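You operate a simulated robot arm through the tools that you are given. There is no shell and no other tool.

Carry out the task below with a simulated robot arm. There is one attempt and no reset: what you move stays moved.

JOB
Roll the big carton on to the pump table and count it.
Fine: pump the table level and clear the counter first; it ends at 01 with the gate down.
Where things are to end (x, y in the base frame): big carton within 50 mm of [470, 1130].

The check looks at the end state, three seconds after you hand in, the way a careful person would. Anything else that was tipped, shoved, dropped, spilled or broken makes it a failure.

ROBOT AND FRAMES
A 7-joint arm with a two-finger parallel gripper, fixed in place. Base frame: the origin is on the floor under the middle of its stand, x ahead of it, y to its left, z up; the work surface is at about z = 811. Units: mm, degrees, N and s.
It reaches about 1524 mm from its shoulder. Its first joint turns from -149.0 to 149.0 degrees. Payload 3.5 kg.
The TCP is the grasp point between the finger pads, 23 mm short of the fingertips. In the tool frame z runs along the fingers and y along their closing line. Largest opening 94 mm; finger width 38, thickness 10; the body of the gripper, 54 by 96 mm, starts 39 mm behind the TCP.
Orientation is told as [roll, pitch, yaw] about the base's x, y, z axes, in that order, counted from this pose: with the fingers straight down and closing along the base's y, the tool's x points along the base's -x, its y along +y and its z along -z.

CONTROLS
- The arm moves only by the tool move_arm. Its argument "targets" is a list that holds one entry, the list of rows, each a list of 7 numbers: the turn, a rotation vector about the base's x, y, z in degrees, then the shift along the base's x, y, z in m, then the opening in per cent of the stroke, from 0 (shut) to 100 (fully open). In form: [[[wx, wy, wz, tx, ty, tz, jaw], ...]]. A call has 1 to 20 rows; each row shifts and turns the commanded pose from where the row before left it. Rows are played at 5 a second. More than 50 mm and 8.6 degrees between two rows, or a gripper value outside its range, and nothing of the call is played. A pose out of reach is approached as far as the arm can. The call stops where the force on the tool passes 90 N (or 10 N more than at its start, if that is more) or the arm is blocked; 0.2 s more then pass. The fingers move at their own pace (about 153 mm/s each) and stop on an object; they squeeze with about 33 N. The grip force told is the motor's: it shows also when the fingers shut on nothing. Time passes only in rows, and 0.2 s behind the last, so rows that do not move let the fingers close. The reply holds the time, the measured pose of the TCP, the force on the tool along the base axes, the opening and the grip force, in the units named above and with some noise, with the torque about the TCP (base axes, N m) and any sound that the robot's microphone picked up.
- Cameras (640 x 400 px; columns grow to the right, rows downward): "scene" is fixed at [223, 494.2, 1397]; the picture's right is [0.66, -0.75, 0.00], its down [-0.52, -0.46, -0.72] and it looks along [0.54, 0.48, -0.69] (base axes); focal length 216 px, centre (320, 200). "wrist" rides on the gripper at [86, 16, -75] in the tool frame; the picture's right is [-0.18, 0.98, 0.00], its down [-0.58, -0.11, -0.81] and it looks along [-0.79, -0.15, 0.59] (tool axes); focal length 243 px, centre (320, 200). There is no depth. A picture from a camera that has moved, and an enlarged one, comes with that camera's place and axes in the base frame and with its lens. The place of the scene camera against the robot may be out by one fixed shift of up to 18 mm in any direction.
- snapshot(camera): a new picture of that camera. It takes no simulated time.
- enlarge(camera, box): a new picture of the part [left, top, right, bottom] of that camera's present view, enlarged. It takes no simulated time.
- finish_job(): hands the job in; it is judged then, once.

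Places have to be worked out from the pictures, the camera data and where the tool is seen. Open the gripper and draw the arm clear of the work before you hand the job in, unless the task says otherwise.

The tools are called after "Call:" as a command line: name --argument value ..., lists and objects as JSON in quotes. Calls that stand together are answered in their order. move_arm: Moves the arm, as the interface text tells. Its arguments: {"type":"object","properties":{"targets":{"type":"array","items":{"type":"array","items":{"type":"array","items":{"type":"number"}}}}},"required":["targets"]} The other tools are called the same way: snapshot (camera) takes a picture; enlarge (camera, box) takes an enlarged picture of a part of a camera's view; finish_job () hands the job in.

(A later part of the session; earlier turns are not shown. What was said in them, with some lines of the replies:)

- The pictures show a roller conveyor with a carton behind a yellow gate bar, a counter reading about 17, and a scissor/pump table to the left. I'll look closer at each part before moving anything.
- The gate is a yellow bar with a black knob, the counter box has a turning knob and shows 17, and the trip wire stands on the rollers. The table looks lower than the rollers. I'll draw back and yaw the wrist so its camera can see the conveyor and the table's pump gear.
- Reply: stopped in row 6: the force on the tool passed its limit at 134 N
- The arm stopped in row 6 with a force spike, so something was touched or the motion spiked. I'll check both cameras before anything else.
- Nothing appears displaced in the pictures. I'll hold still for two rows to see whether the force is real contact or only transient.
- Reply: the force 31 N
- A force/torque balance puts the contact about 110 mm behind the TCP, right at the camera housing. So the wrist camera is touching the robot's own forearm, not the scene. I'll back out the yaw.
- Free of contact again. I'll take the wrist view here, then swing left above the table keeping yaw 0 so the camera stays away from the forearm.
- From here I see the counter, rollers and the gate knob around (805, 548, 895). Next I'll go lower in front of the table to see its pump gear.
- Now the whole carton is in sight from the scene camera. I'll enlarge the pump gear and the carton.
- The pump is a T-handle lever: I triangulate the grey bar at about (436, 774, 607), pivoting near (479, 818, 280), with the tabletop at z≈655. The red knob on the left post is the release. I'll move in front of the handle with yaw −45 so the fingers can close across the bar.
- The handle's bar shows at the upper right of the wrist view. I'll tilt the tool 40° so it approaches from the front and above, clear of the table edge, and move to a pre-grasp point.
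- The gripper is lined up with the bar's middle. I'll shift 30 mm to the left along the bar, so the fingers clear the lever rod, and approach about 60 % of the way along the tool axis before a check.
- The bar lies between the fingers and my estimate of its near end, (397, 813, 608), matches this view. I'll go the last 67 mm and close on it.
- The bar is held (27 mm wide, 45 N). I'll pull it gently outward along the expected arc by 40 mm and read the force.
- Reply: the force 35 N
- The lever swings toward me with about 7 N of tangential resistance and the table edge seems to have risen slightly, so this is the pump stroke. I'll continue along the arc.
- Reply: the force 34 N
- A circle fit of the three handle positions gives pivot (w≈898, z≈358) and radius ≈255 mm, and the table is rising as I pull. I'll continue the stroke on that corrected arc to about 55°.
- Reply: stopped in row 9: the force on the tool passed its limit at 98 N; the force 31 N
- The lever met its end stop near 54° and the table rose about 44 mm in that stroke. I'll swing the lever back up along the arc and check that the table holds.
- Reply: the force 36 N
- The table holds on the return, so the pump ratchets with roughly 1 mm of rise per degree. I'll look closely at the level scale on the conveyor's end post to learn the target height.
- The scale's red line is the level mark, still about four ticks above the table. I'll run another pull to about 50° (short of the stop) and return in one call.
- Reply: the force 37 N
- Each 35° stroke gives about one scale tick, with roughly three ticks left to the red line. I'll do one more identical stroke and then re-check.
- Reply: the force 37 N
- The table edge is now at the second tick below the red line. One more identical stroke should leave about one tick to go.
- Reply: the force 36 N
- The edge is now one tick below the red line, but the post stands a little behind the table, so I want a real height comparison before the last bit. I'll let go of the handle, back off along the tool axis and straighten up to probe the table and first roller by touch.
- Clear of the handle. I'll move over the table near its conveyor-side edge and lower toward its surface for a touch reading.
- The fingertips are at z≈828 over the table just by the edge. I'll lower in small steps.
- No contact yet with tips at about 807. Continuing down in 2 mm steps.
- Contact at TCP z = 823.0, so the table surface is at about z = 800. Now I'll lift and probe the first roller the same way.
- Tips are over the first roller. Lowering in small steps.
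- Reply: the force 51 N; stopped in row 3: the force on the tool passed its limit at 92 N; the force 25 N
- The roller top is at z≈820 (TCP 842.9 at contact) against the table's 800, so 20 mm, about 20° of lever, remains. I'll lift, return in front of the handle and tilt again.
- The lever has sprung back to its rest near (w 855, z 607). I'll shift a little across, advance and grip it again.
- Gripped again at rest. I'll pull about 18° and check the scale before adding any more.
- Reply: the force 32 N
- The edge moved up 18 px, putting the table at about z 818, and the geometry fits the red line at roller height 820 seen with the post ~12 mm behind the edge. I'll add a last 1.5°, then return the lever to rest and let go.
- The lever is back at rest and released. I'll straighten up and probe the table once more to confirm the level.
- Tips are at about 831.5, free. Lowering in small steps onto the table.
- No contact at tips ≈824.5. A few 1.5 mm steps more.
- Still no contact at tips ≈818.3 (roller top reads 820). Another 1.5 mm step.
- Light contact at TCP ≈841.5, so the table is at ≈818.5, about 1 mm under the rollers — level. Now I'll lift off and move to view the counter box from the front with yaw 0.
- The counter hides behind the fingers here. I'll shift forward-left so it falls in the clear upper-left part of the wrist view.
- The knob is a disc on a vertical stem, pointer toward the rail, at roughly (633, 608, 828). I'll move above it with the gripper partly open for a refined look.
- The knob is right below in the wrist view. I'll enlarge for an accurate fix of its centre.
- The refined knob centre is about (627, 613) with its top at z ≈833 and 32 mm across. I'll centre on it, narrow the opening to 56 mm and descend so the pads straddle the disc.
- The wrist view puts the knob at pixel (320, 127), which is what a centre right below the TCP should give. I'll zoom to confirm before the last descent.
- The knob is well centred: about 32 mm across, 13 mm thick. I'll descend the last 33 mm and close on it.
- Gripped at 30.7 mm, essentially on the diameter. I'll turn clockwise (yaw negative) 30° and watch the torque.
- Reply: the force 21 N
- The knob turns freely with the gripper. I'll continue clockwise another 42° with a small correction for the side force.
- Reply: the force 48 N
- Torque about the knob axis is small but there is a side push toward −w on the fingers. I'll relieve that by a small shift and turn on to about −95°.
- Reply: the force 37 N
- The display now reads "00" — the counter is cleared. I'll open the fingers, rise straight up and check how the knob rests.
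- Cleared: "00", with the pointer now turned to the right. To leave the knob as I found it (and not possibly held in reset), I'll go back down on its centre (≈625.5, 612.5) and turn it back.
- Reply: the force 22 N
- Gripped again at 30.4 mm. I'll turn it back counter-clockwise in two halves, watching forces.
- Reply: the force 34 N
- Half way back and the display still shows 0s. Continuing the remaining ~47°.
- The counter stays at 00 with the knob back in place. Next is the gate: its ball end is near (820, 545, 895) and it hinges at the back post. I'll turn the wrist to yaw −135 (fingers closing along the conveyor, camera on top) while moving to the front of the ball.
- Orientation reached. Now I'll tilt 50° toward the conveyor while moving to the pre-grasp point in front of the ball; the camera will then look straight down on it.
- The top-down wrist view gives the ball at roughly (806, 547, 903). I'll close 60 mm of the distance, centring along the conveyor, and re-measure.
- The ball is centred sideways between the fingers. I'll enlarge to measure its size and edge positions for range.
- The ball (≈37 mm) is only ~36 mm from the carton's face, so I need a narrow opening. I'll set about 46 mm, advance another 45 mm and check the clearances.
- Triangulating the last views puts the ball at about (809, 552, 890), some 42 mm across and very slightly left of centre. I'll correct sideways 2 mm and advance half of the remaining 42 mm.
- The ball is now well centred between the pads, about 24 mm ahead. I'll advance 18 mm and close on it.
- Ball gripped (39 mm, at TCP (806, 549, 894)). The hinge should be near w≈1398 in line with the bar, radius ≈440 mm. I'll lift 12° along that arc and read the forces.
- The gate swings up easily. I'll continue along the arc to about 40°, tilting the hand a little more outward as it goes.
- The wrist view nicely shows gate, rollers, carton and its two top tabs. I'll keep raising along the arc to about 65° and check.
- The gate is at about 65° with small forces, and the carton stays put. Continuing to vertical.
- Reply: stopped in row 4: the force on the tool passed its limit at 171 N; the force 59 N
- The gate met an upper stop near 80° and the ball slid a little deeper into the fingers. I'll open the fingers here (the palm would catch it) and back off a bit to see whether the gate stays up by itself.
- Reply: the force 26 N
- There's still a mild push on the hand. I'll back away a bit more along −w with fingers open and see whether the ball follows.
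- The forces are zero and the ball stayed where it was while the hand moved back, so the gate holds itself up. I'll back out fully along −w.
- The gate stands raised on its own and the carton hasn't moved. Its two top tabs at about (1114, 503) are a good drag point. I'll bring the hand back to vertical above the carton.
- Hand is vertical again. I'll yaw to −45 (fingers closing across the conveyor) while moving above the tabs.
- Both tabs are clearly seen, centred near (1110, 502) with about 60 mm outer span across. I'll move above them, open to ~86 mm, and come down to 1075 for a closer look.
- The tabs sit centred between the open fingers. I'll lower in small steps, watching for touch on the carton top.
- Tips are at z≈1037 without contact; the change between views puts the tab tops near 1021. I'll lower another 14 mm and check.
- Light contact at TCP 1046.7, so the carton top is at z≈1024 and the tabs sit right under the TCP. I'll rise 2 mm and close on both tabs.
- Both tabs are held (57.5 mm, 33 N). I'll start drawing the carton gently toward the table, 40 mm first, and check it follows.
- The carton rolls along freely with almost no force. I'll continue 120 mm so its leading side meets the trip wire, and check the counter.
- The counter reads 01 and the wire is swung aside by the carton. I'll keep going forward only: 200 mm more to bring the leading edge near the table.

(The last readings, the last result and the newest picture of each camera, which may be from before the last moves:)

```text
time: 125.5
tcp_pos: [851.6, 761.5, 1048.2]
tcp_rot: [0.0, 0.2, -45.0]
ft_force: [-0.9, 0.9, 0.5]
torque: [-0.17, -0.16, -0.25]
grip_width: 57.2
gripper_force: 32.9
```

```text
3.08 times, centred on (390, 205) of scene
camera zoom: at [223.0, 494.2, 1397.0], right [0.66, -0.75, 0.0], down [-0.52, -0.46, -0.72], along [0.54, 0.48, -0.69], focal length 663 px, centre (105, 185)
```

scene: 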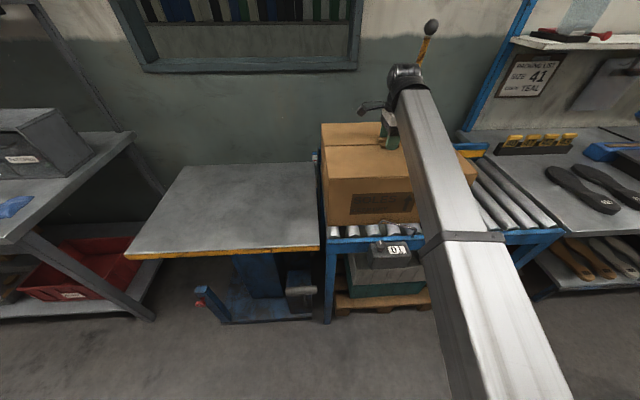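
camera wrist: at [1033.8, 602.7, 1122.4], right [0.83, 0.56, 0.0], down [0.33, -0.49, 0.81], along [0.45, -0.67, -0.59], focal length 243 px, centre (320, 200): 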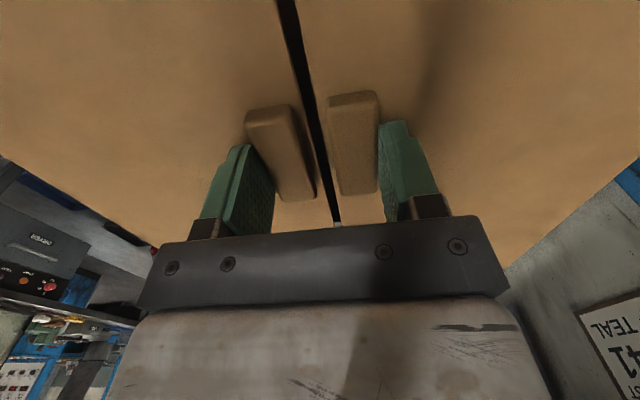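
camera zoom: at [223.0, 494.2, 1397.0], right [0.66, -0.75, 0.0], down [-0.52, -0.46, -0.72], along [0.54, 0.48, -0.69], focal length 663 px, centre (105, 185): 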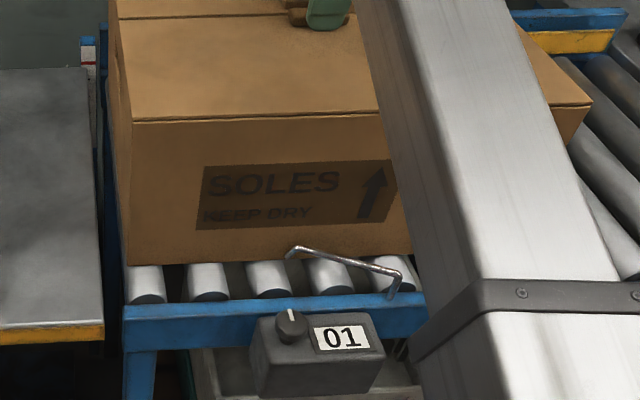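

Still 01, leading edge just before the table. I'll cross the gap more slowly, 120 mm, and check for catching.

Call:
move_arm --targets '[[[0, 0, 0, -0.007, 0.007, 0, 0], [0, 0, 0, -0.007, 0.007, 0, 0], [0, 0, 0, -0.007, 0.007, 0, 0], [0, 0, 0, -0.007, 0.007, 0, 0], [0, 0, 0, -0.007, 0.007, 0, 0], [0, 0, 0, -0.007, 0.007, 0, 0], [0, 0, 0, -0.007, 0.007, 0, 0], [0, 0, 0, -0.007, 0.007, 0, 0], [0, 0, 0, -0.007, 0.007, 0, 0], [0, 0, 0, -0.007, 0.007, 0, 0], [0, 0, 0, -0.007, 0.007, 0, 0], [0, 0, 0, -0.007, 0.007, 0, 0], [0, 0, 0, 0, 0, 0, 0]]]'

Call:
snapshot --camera "scene"

Call:
snapshot --camera "wrist"

```text
time: 128.3
tcp_pos: [767.4, 846.4, 1048.3]
tcp_rot: [0.1, 0.0, -45.2]
ft_force: [0.8, 1.3, -0.5]
torque: [-0.01, 0.0, -0.05]
grip_width: 57.6
gripper_force: 32.5
```

```text
taken
```

scene: 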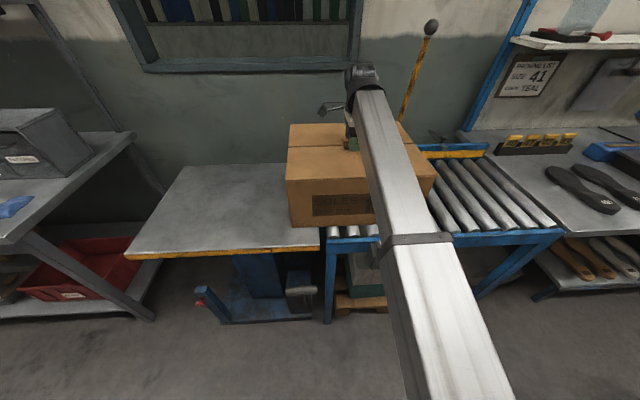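

```text
taken
camera wrist: at [719.3, 917.7, 1122.7], right [0.83, 0.56, 0.0], down [0.33, -0.49, 0.81], along [0.45, -0.66, -0.59], focal length 243 px, centre (320, 200)
```

wrist: 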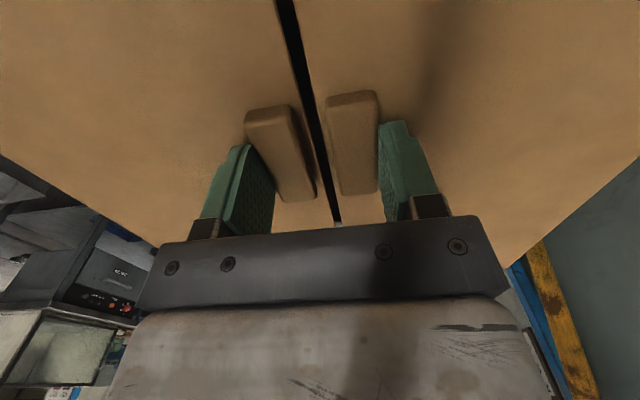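

It crossed the gap smoothly with no force. Continuing 210 mm.

Call:
move_arm --targets '[[[0, 0, 0, -0.0106, 0.0106, 0, 0], [0, 0, 0, -0.0106, 0.0106, 0, 0], [0, 0, 0, -0.0106, 0.0106, 0, 0], [0, 0, 0, -0.0106, 0.0106, 0, 0], [0, 0, 0, -0.0106, 0.0106, 0, 0], [0, 0, 0, -0.0106, 0.0106, 0, 0], [0, 0, 0, -0.0106, 0.0106, 0, 0], [0, 0, 0, -0.0106, 0.0106, 0, 0], [0, 0, 0, -0.0106, 0.0106, 0, 0], [0, 0, 0, -0.0106, 0.0106, 0, 0], [0, 0, 0, -0.0106, 0.0106, 0, 0], [0, 0, 0, -0.0106, 0.0106, 0, 0], [0, 0, 0, -0.0106, 0.0106, 0, 0], [0, 0, 0, -0.0106, 0.0106, 0, 0], [0, 0, 0, 0, 0, 0, 0]]]'

Call:
snapshot --camera "scene"

Call:
enlarge --camera "scene" --box '[240, 130, 440, 270]'

```text
time: 131.5
tcp_pos: [619.3, 993.9, 1046.6]
tcp_rot: [0.0, 0.1, -45.1]
ft_force: [0.1, -0.7, 0.6]
torque: [-0.41, -0.34, -0.11]
grip_width: 57.5
gripper_force: 32.6
```

```text
taken
```

scene: 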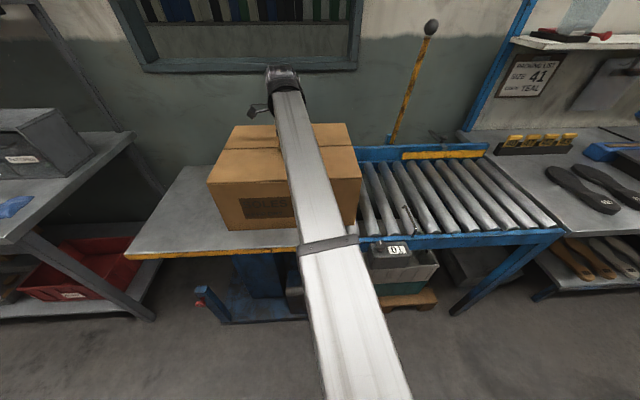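

```text
2.86 times, centred on (340, 200) of scene
camera zoom: at [223.0, 494.2, 1397.0], right [0.66, -0.75, 0.0], down [-0.52, -0.46, -0.72], along [0.54, 0.48, -0.69], focal length 616 px, centre (263, 200)
```

zoom: 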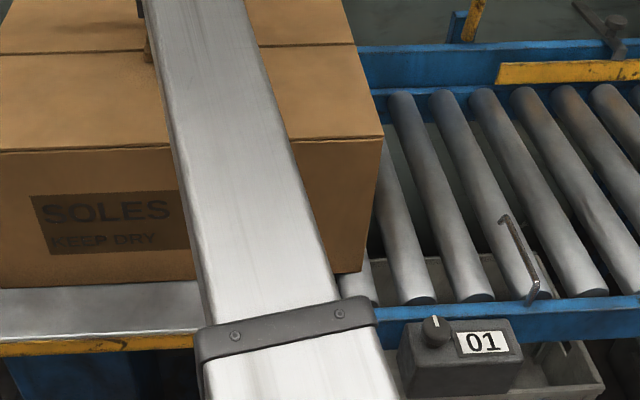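

The carton is nearly all on the table, still "01", and the wire has swung back. I'll do the remaining ~200 mm with a slight correction of 12 mm toward the robot to centre it.

Call:
move_arm --targets '[[[0, 0, 0, -0.0108, 0.0096, 0, 0], [0, 0, 0, -0.0108, 0.0096, 0, 0], [0, 0, 0, -0.0108, 0.0096, 0, 0], [0, 0, 0, -0.0108, 0.0096, 0, 0], [0, 0, 0, -0.0108, 0.0096, 0, 0], [0, 0, 0, -0.0108, 0.0096, 0, 0], [0, 0, 0, -0.0108, 0.0096, 0, 0], [0, 0, 0, -0.0108, 0.0096, 0, 0], [0, 0, 0, -0.0108, 0.0096, 0, 0], [0, 0, 0, -0.0108, 0.0096, 0, 0], [0, 0, 0, -0.0108, 0.0096, 0, 0], [0, 0, 0, -0.0108, 0.0096, 0, 0], [0, 0, 0, -0.0108, 0.0096, 0, 0], [0, 0, 0, -0.0108, 0.0096, 0, 0], [0, 0, 0, 0, 0, 0, 0]]]'

Call:
snapshot --camera "scene"

Call:
enlarge --camera "scene" --box '[110, 90, 350, 280]'

Call:
snapshot --camera "wrist"

```text
time: 134.7
tcp_pos: [468.1, 1127.5, 1047.3]
tcp_rot: [0.0, 0.1, -45.2]
ft_force: [0.7, -0.8, -0.2]
torque: [0.01, 0.03, -0.04]
grip_width: 57.5
gripper_force: 33.1
```

```text
taken
```

scene: 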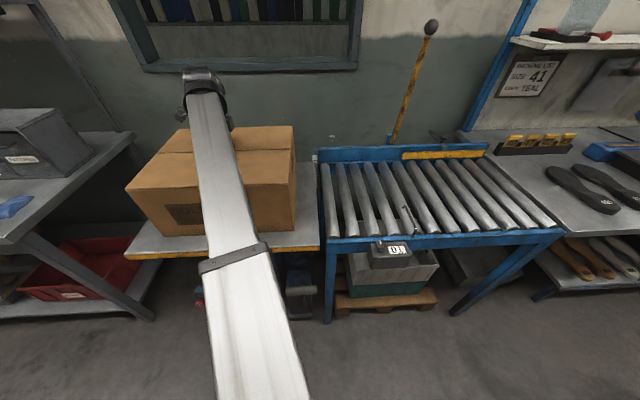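

```text
2.11 times, centred on (230, 185) of scene
camera zoom: at [223.0, 494.2, 1397.0], right [0.66, -0.75, 0.0], down [-0.52, -0.46, -0.72], along [0.54, 0.48, -0.69], focal length 454 px, centre (510, 232)
```

zoom: 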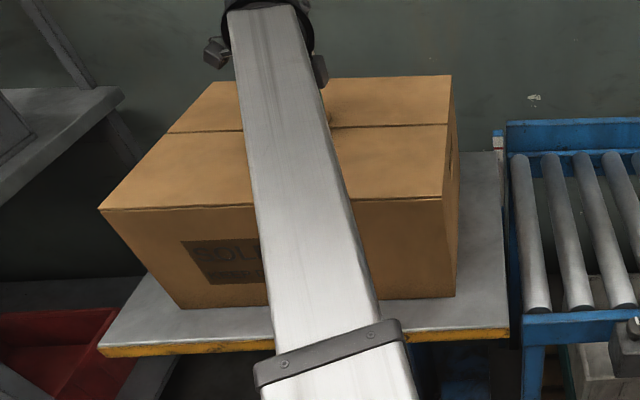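

```text
taken
camera wrist: at [419.9, 1200.6, 1122.4], right [0.83, 0.56, 0.0], down [0.33, -0.49, 0.81], along [0.45, -0.67, -0.59], focal length 243 px, centre (320, 200)
```

wrist: 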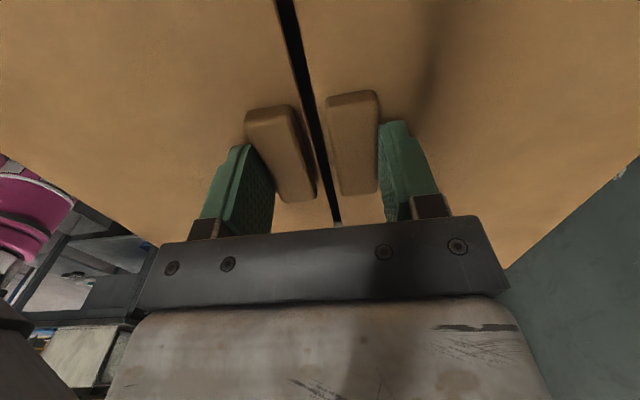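

The carton is on the table with the TCP at (468, 1128) over its middle; measured from the wrist view its front/back edges give a centre w of ≈1130, right on target. I'll open the fingers and rise straight up.

Call:
move_arm --targets '[[[0, 0, 0, 0, 0, 0, 50], [0, 0, 0, 0, 0, 0, 92], [0, 0, 0, 0, 0, 0, 92], [0, 0, 0, 0, 0, 0, 92], [0, 0, 0, 0, 0, 0.01, 92], [0, 0, 0, 0, 0, 0.02, 92], [0, 0, 0, 0, 0, 0.04, 92], [0, 0, 0, 0, 0, 0.04, 92], [0, 0, 0, 0, 0, 0.04, 92], [0, 0, 0, 0, 0, 0, 92]]]'

Call:
snapshot --camera "wrist"

Call:
snapshot --camera "scene"

```text
time: 136.9
tcp_pos: [469.0, 1128.5, 1198.5]
tcp_rot: [-0.1, 0.1, -45.1]
ft_force: [-0.6, -0.2, -0.6]
torque: [-0.02, -0.01, -0.01]
grip_width: 86.5
gripper_force: 0.1
```

```text
taken
camera wrist: at [419.2, 1200.8, 1273.3], right [0.83, 0.56, 0.0], down [0.33, -0.49, 0.81], along [0.45, -0.67, -0.59], focal length 243 px, centre (320, 200)
```

wrist: 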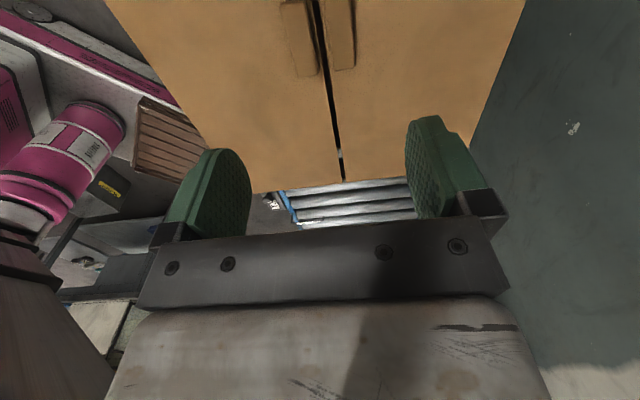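

```text
taken
```

scene: 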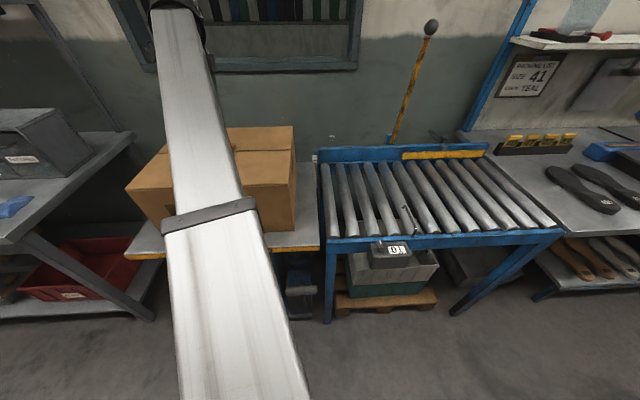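

Carton centre from this view is about (466, 1142), well inside 50 mm, and the counter shows 01. Now I'll travel back toward the gate, turning to yaw −135 on the way.

Call:
move_arm --targets '[[[0, 0, -5.62, 0.0287, -0.0287, 0.0077, 80], [0, 0, -5.62, 0.0287, -0.0287, 0.0077, 75], [0, 0, -5.62, 0.0287, -0.0287, 0.0077, 75], [0, 0, -5.62, 0.0287, -0.0287, 0.0077, 75], [0, 0, -5.62, 0.0287, -0.0287, 0.0077, 75], [0, 0, -5.62, 0.0287, -0.0287, 0.0077, 75], [0, 0, -5.62, 0.0287, -0.0287, 0.0077, 75], [0, 0, -5.62, 0.0287, -0.0287, 0.0077, 75], [0, 0, -5.62, 0.0287, -0.0287, 0.0077, 75], [0, 0, -5.62, 0.0287, -0.0287, 0.0077, 75], [0, 0, -5.62, 0.0287, -0.0287, 0.0077, 75], [0, 0, -5.62, 0.0287, -0.0287, 0.0077, 75], [0, 0, -5.62, 0.0287, -0.0287, 0.0077, 75], [0, 0, -5.62, 0.0287, -0.0287, 0.0077, 75], [0, 0, -5.62, 0.0287, -0.0287, 0.0077, 75], [0, 0, -5.62, 0.0287, -0.0287, 0.0077, 75], [0, 0, 0, 0, 0, 0, 75]]]'

Call:
snapshot --camera "scene"

```text
time: 140.5
tcp_pos: [930.3, 666.8, 1321.5]
tcp_rot: [0.1, 0.5, -135.0]
ft_force: [-0.2, 0.1, 0.2]
torque: [-0.02, 0.0, -0.01]
grip_width: 70.6
gripper_force: 0.0
```

```text
taken
```

scene: 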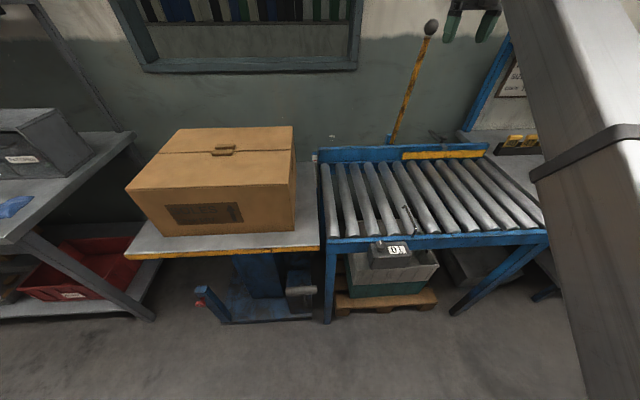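

The carton sits well on the table and the gate is still up. I'll tilt the hand to horizontal, pointing at the ball.

Call:
move_arm --targets '[[[5.64, -5.64, 0, 0, 0, 0, 75], [5.64, -5.64, 0, 0, 0, 0, 75], [5.64, -5.64, 0, 0, 0, 0, 75], [5.64, -5.64, 0, 0, 0, 0, 75], [5.64, -5.64, 0, 0, 0, 0, 75], [5.64, -5.64, 0, 0, 0, 0, 75], [5.64, -5.64, 0, 0, 0, 0, 75], [5.64, -5.64, 0, 0, 0, 0, 75], [5.64, -5.64, 0, 0, 0, 0, 75], [5.64, -5.64, 0, 0, 0, 0, 75], [0, 0, 0, 0, 0, 0, 75]]]'

Call:
snapshot --camera "wrist"

```text
time: 142.9
tcp_pos: [928.0, 669.5, 1321.6]
tcp_rot: [0.1, 79.9, -134.9]
ft_force: [0.2, 0.5, -0.7]
torque: [0.02, -0.01, 0.01]
grip_width: 70.2
gripper_force: 0.0
```

```text
taken
camera wrist: at [898.8, 615.8, 1419.2], right [0.67, -0.72, -0.18], down [-0.71, -0.56, -0.43], along [0.21, 0.42, -0.88], focal length 243 px, centre (320, 200)
```

wrist: 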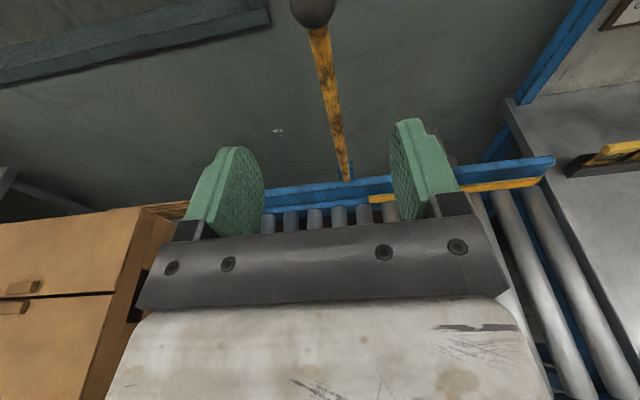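

Ball is dead ahead (about 176 mm in w). I'll advance 110 mm and re-check alignment.

Call:
move_arm --targets '[[[0, 0, 0, 0.0195, 0.0195, -0.001, 75], [0, 0, 0, 0.0195, 0.0195, -0.001, 75], [0, 0, 0, 0.0195, 0.0195, -0.001, 75], [0, 0, 0, 0.0195, 0.0195, -0.001, 75], [0, 0, 0, 0, 0, 0, 75]]]'

Call:
snapshot --camera "wrist"

```text
time: 144.1
tcp_pos: [1006.6, 747.5, 1317.9]
tcp_rot: [-0.1, 79.8, -135.0]
ft_force: [0.5, 0.8, 0.4]
torque: [0.02, 0.0, 0.02]
grip_width: 70.5
gripper_force: 0.1
```

```text
taken
camera wrist: at [977.5, 694.9, 1415.6], right [0.67, -0.72, -0.18], down [-0.71, -0.56, -0.43], along [0.21, 0.42, -0.88], focal length 243 px, centre (320, 200)
```

wrist: 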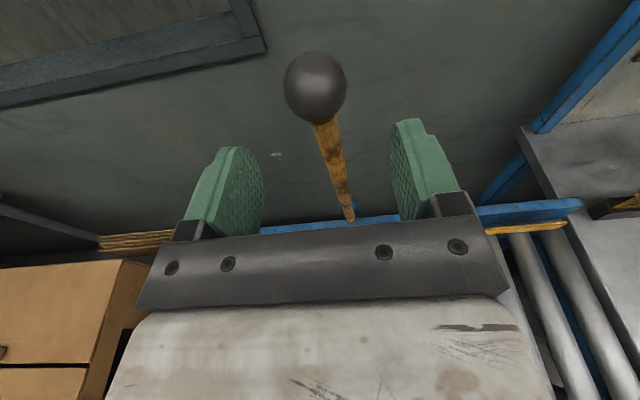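

Nicely aligned; about 70 mm to go. I'll advance 64 mm and look again before closing.

Call:
move_arm --targets '[[[0, 0, 0, 0.0106, 0.012, 0, 65], [0, 0, 0, 0.0113, 0.0113, 0, 65], [0, 0, 0, 0.0113, 0.0113, 0, 65], [0, 0, 0, 0.0113, 0.0113, 0, 65], [0, 0, 0, 0, 0, 0, 65]]]'

Call:
snapshot --camera "wrist"

```text
time: 145.3
tcp_pos: [1049.9, 792.9, 1318.2]
tcp_rot: [0.1, 79.9, -135.0]
ft_force: [-0.9, -0.2, -0.7]
torque: [0.0, -0.03, 0.0]
grip_width: 61.1
gripper_force: 0.0
```

```text
taken
camera wrist: at [1021.1, 740.6, 1415.7], right [0.67, -0.72, -0.18], down [-0.71, -0.56, -0.43], along [0.21, 0.42, -0.88], focal length 243 px, centre (320, 200)
```

wrist: 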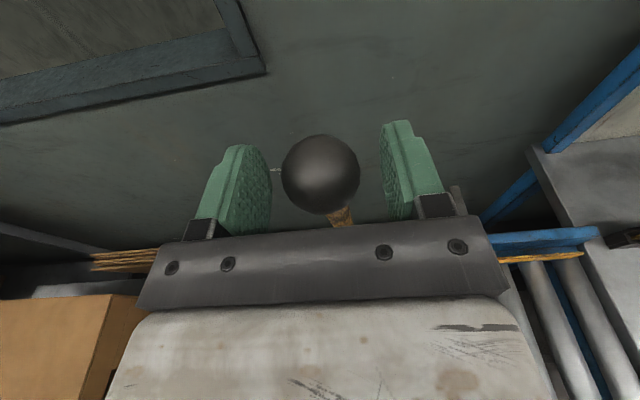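

The ball is centred between the fingers. I'll close on it and bring the gate down along the fitted arc (pivot w 1390, z 897, r 431), first to about 40°.

Call:
move_arm --targets '[[[0, 0, 0, 0.0028, 0.0028, 0, 65], [0, 0, 0, 0, 0, 0, 0], [0, 0, 0, 0, 0, 0, 0], [0, 0, 0, 0, 0, 0, 0], [-0.87, 0.87, 0, -0.0156, -0.0156, -0.0049, 0], [-0.87, 0.87, 0, -0.0153, -0.0153, -0.0061, 0], [-0.87, 0.87, 0, -0.0151, -0.0151, -0.0071, 0], [-0.87, 0.87, 0, -0.0149, -0.0149, -0.0083, 0], [-0.87, 0.87, 0, -0.0145, -0.0145, -0.0094, 0], [-0.87, 0.87, 0, -0.0141, -0.0141, -0.0104, 0], [-0.87, 0.87, 0, -0.0138, -0.0138, -0.0115, 0], [-0.87, 0.87, 0, -0.0133, -0.0133, -0.0124, 0], [-0.87, 0.87, 0, -0.0129, -0.0129, -0.0135, 0], [-0.87, 0.87, 0, -0.0123, -0.0123, -0.0143, 0], [-0.87, 0.87, 0, -0.0118, -0.0118, -0.0153, 0], [-0.87, 0.87, 0, -0.0112, -0.0112, -0.0161, 0], [-0.87, 0.87, 0, -0.0106, -0.0106, -0.0169, 0], [0, 0, 0, 0, 0, 0, 0]]]'

Call:
snapshot --camera "scene"

Call:
snapshot --camera "wrist"

```text
time: 149.1
tcp_pos: [876.3, 620.4, 1170.3]
tcp_rot: [0.0, 63.9, -134.9]
ft_force: [-10.8, 9.4, 2.2]
torque: [0.55, -0.5, -0.04]
grip_width: 39.4
gripper_force: 44.8
```

```text
taken
```

scene: 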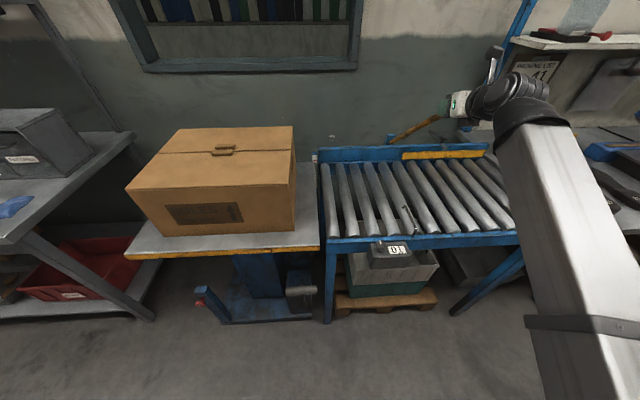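

```text
taken
camera wrist: at [868.7, 588.4, 1281.4], right [0.64, -0.75, -0.16], down [-0.77, -0.62, -0.17], along [0.02, 0.23, -0.97], focal length 243 px, centre (320, 200)
```

wrist: 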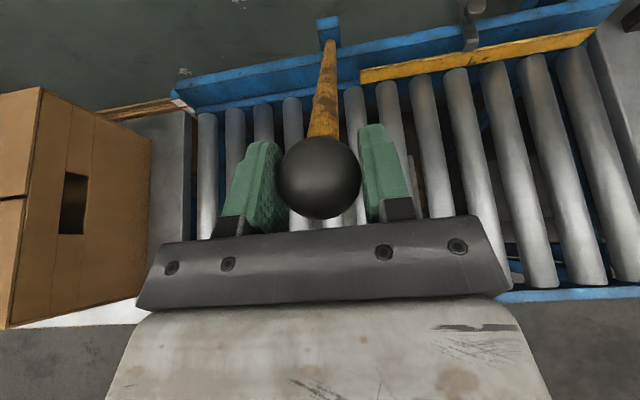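

The gate is coming down smoothly and the counter still reads 01. Continuing to about 4° above rest.

Call:
move_arm --targets '[[[-0.83, 0.83, 0, -0.0099, -0.0099, -0.0177, 0], [-0.83, 0.83, 0, -0.0093, -0.0093, -0.0184, 0], [-0.83, 0.83, 0, -0.0086, -0.0086, -0.019, 0], [-0.83, 0.83, 0, -0.0078, -0.0078, -0.0197, 0], [-0.83, 0.83, 0, -0.0071, -0.0071, -0.0202, 0], [-0.83, 0.83, 0, -0.0064, -0.0064, -0.0207, 0], [-0.83, 0.83, 0, -0.0056, -0.0056, -0.0211, 0], [-0.83, 0.83, 0, -0.0048, -0.0048, -0.0216, 0], [-0.83, 0.83, 0, -0.004, -0.004, -0.0219, 0], [-0.83, 0.83, 0, -0.0032, -0.0032, -0.0221, 0], [-0.83, 0.83, 0, -0.0024, -0.0024, -0.0223, 0], [-0.83, 0.83, 0, -0.0015, -0.0015, -0.0225, 0], [0, 0, 0, 0, 0, 0, 0]]]'

Call:
snapshot --camera "wrist"

Call:
snapshot --camera "scene"

```text
time: 151.9
tcp_pos: [805.9, 548.7, 924.8]
tcp_rot: [0.1, 49.8, -135.0]
ft_force: [-17.3, 12.8, 2.1]
torque: [0.76, -0.8, -0.07]
grip_width: 39.3
gripper_force: 45.3
```

```text
taken
camera wrist: at [817.9, 537.7, 1038.8], right [0.61, -0.78, -0.14], down [-0.78, -0.62, 0.08], along [-0.15, 0.06, -0.99], focal length 243 px, centre (320, 200)
```

wrist: 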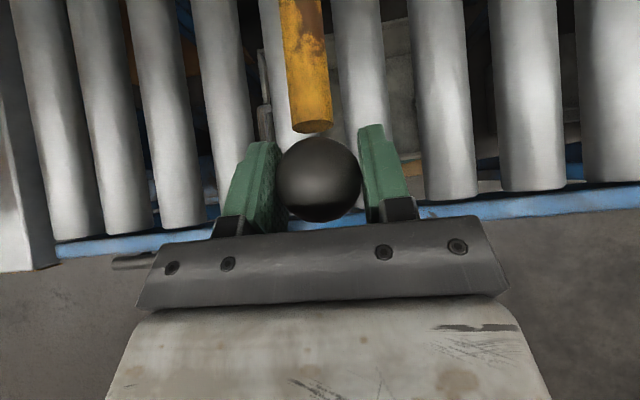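

```text
taken
```

scene: 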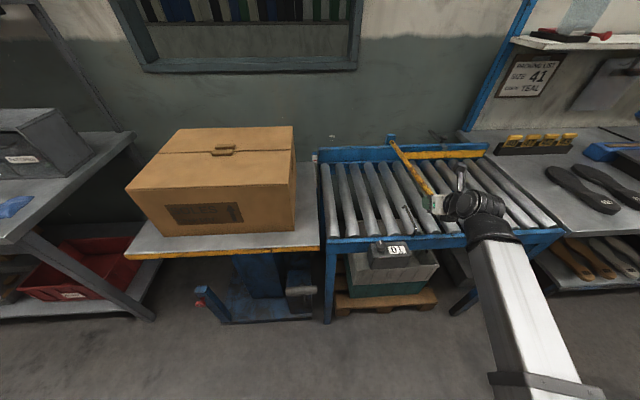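

Nearly down: TCP z 925 against 894 at rest. I'll lower the remaining 30 mm gently until it seats.

Call:
move_arm --targets '[[[0, 0, 0, -0.0005, -0.0005, -0.008, 0], [0, 0, 0, -0.0003, -0.0003, -0.008, 0], [0, 0, 0, 0, 0, -0.007, 0], [0, 0, 0, 0, 0, -0.005, 0], [0, 0, 0, 0, 0, -0.002, 0], [0, 0, 0, 0, 0, 0, 0]]]'

Call:
snapshot --camera "scene"

```text
time: 153.3
tcp_pos: [805.9, 549.2, 894.3]
tcp_rot: [0.1, 49.8, -135.0]
ft_force: [-15.0, 13.4, 2.5]
torque: [0.73, -0.83, 0.05]
grip_width: 39.3
gripper_force: 45.3
```

```text
taken
```

scene: 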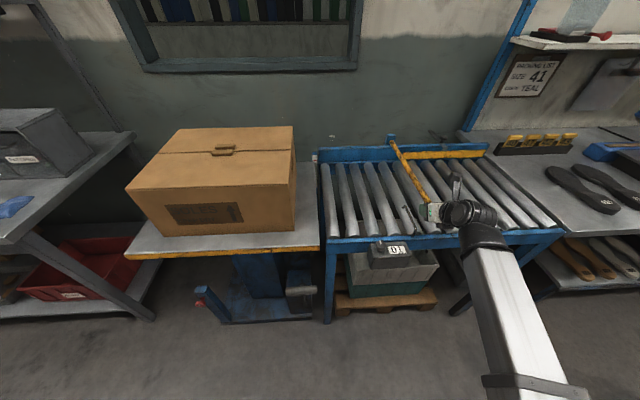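

At the original height now. I'll press 2 mm more to feel for the stop.

Call:
move_arm --targets '[[[0, 0, 0, 0, 0, -0.001, 0], [0, 0, 0, 0, 0, -0.001, 0], [0, 0, 0, 0, 0, 0, 0]]]'

Call:
snapshot --camera "wrist"

```text
time: 154.1
tcp_pos: [804.6, 548.8, 891.6]
tcp_rot: [0.1, 49.8, -135.0]
ft_force: [-12.5, 13.4, 3.0]
torque: [0.64, -0.65, -0.01]
grip_width: 39.0
gripper_force: 45.2
```

```text
taken
camera wrist: at [817.2, 536.9, 1006.0], right [0.61, -0.78, -0.14], down [-0.78, -0.62, 0.08], along [-0.15, 0.06, -0.99], focal length 243 px, centre (320, 200)
```

wrist: 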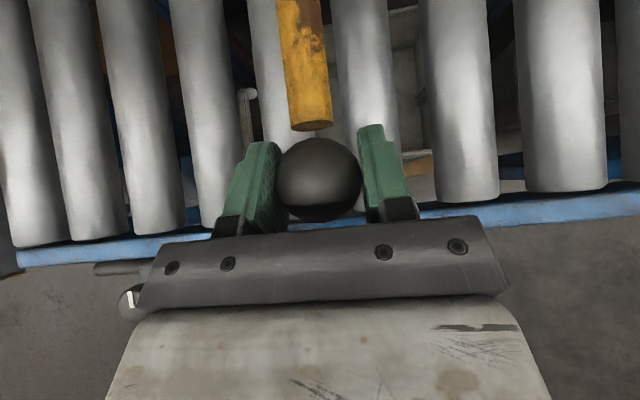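

Still no stop felt at 891.6; the hinge seems to have friction. I'll press down a few more millimetres carefully to find the seat.

Call:
move_arm --targets '[[[0, 0, 0, 0, 0, -0.0015, 0], [0, 0, 0, 0, 0, -0.0015, 0], [0, 0, 0, 0, 0, 0, 0]]]'

```text
time: 154.9
tcp_pos: [805.7, 549.4, 891.7]
tcp_rot: [0.0, 50.2, -134.9]
ft_force: [-13.1, 15.9, 34.8]
torque: [-0.21, 0.28, 0.09]
grip_width: 39.3
gripper_force: 45.3
```

The gate is seated: force rises to 35 N at z≈892. I'll ease off, open just enough to clear the ball and back out along the tool axis.

Call:
move_arm --targets '[[[0, 0, 0, 0, 0, 0.0025, 0], [0, 0, 0, 0, 0, 0, 52], [0, 0, 0, 0, 0, 0, 52], [0, 0, 0, -0.0054, -0.0054, 0.0064, 52], [0, 0, 0, -0.0082, -0.0082, 0.0096, 52], [0, 0, 0, -0.0109, -0.0109, 0.0128, 52], [0, 0, 0, -0.0109, -0.0109, 0.0128, 52], [0, 0, 0, -0.0163, -0.0163, 0.0191, 52], [0, 0, 0, -0.0163, -0.0163, 0.0191, 52], [0, 0, 0, -0.0163, -0.0163, 0.0191, 52], [0, 0, 0, 0, 0, 0, 52]]]'

Call:
snapshot --camera "scene"

Call:
snapshot --camera "wrist"

Call:
enlarge --camera "scene" --box '[340, 130, 500, 270]'

```text
time: 157.3
tcp_pos: [722.1, 464.3, 989.6]
tcp_rot: [0.0, 49.7, -135.0]
ft_force: [1.1, 0.1, -0.2]
torque: [-0.01, -0.04, 0.02]
grip_width: 48.8
gripper_force: 0.1
```

```text
taken
```

scene: 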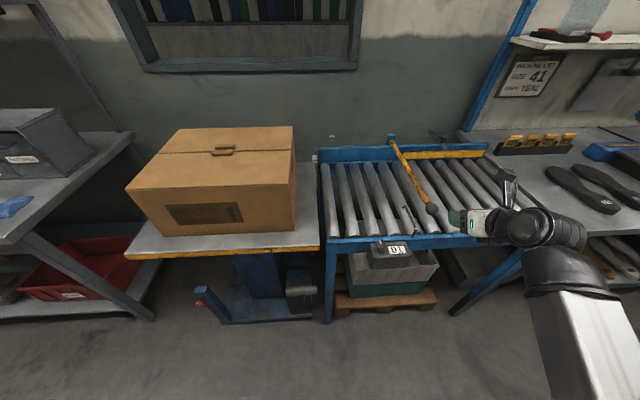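

```text
taken
camera wrist: at [733.1, 451.4, 1104.3], right [0.61, -0.78, -0.14], down [-0.78, -0.62, 0.08], along [-0.15, 0.06, -0.99], focal length 243 px, centre (320, 200)
```

wrist: 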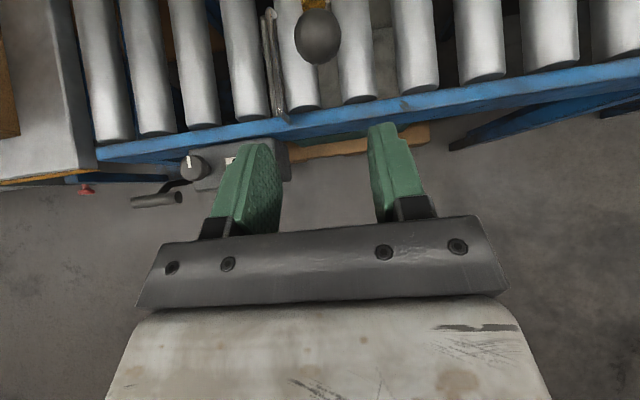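

```text
2.86 times, centred on (420, 200) of scene
camera zoom: at [223.0, 494.2, 1397.0], right [0.66, -0.75, 0.0], down [-0.52, -0.46, -0.72], along [0.54, 0.48, -0.69], focal length 616 px, centre (34, 200)
```

zoom: 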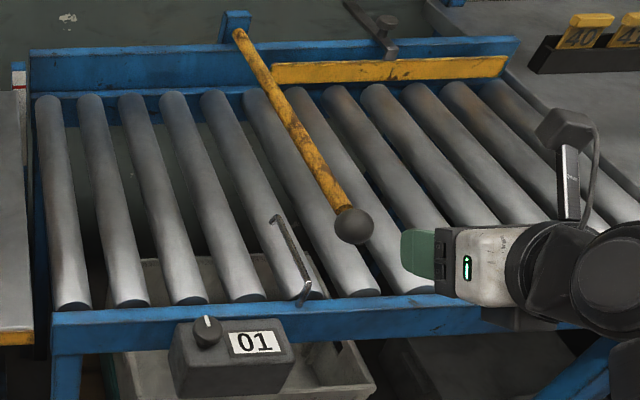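

Gate is down in its original place, counter 01, carton on the table. I'll check the table level under load and the carton's seat in close-up.

Call:
enlarge --camera "scene" --box '[300, 225, 350, 275]'

Call:
enlarge --camera "scene" --box '[290, 135, 350, 200]'

Call:
enlarge --camera "scene" --box '[110, 110, 330, 330]'

```text
8.00 times, centred on (325, 250) of scene
camera zoom: at [223.0, 494.2, 1397.0], right [0.66, -0.75, 0.0], down [-0.52, -0.46, -0.72], along [0.54, 0.48, -0.69], focal length 1724 px, centre (280, -200)
```

zoom: 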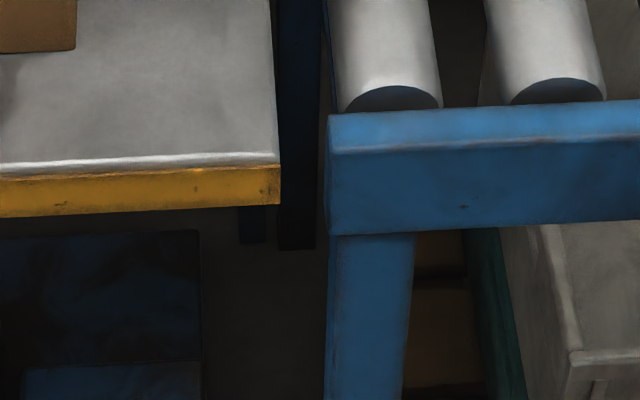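

```text
6.15 times, centred on (320, 168) of scene
camera zoom: at [223.0, 494.2, 1397.0], right [0.66, -0.75, 0.0], down [-0.52, -0.46, -0.72], along [0.54, 0.48, -0.69], focal length 1326 px, centre (320, 400)
```

zoom: 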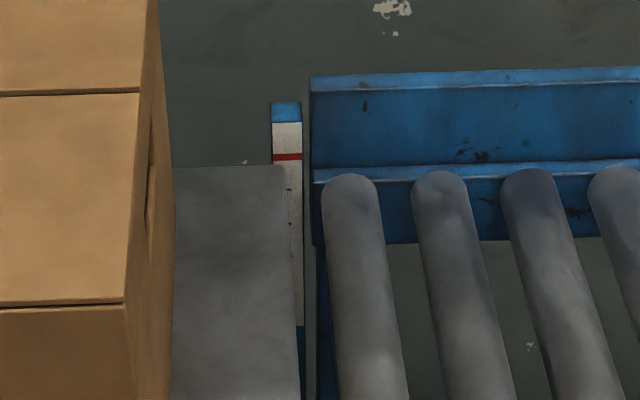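

```text
1.82 times, centred on (220, 220) of scene
camera zoom: at [223.0, 494.2, 1397.0], right [0.66, -0.75, 0.0], down [-0.52, -0.46, -0.72], along [0.54, 0.48, -0.69], focal length 392 px, centre (502, 164)
```

zoom: 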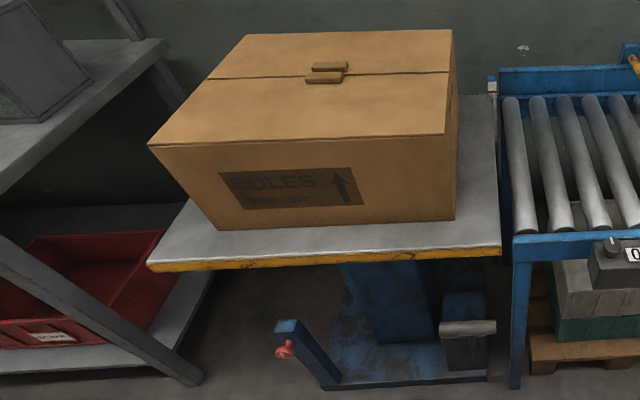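

Table still level with the rollers under load, carton centred at roughly (470, 1139). I'll open the gripper fully and draw the arm up and back, clear of the work.

Call:
move_arm --targets '[[[-5.05, 5.05, 0, -0.012, -0.012, 0.02, 100], [-5.05, 5.05, 0, -0.012, -0.012, 0.02, 100], [-5.05, 5.05, 0, -0.012, -0.012, 0.02, 100], [-5.05, 5.05, 0, -0.012, -0.012, 0.02, 100], [-5.05, 5.05, 0, -0.012, -0.012, 0.02, 100], [-5.05, 5.05, 0, -0.012, -0.012, 0.02, 100], [-5.0, 5.0, 0, -0.012, -0.012, 0.02, 100], [0, 0, 0, 0, 0, 0, 100]]]'

Call:
snapshot --camera "scene"

Call:
enlarge --camera "scene" --box '[340, 130, 500, 270]'

```text
time: 159.1
tcp_pos: [637.7, 379.3, 1130.3]
tcp_rot: [0.2, 0.4, -135.0]
ft_force: [0.4, 0.0, 0.1]
torque: [-0.01, 0.01, 0.01]
grip_width: 94.0
gripper_force: 0.1
```

```text
taken
```

scene: 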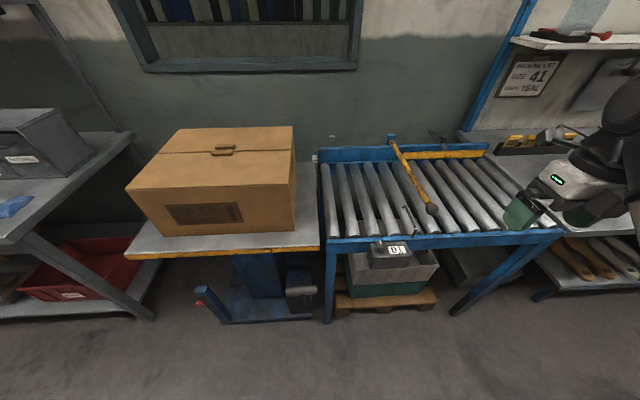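

```text
2.86 times, centred on (420, 200) of scene
camera zoom: at [223.0, 494.2, 1397.0], right [0.66, -0.75, 0.0], down [-0.52, -0.46, -0.72], along [0.54, 0.48, -0.69], focal length 616 px, centre (34, 200)
```

zoom: 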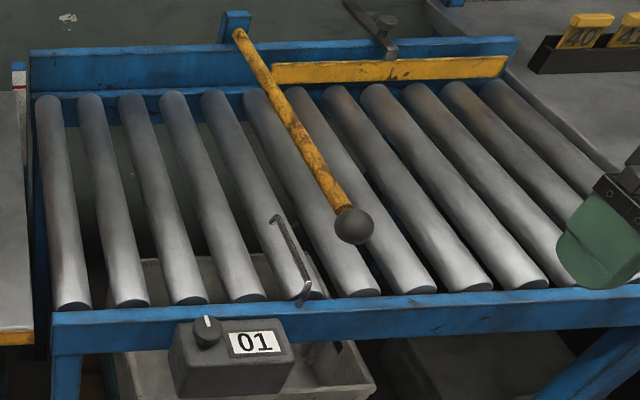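

The final state looks right: table level, carton on the table near (470, 1139), counter at 01, gate down, trip wire back at rest, gripper open and arm clear. Handing in.

Call:
finish_job

```text
The job is handed in.
```

The big carton is on the pump table, the counter reads 01, and the gate is down. I've handed the job in, but I don't have the check's result.

- **Carton:** its centre is at about (470, 1139), roughly 10 mm from the target of (470, 1130). This is estimated from the camera views, so it could be out by about 15 mm.
- **Table:** I pumped it to about z = 818.5; the first roller's top is at about 820. Both were measured by touch. It held that height with the carton on it.
- **Counter:** I cleared it from 17 to 00, then turned the knob back to where it was. It counted the carton once, and the trip wire swung back to rest.
- **Gate:** it is back against its lower stop, in the same place as at the start.
- **Arm:** the gripper is open and clear of the work.

Early on, the wrist camera bumped the robot's own forearm, with a force spike of 134 N. I backed out, and nothing in the scene had moved. The arm also stopped on force at three other points: the end of the first pump stroke, a touch on the roller, and the gate's upper stop, where it peaked at 171 N. I saw no damage from any of these.
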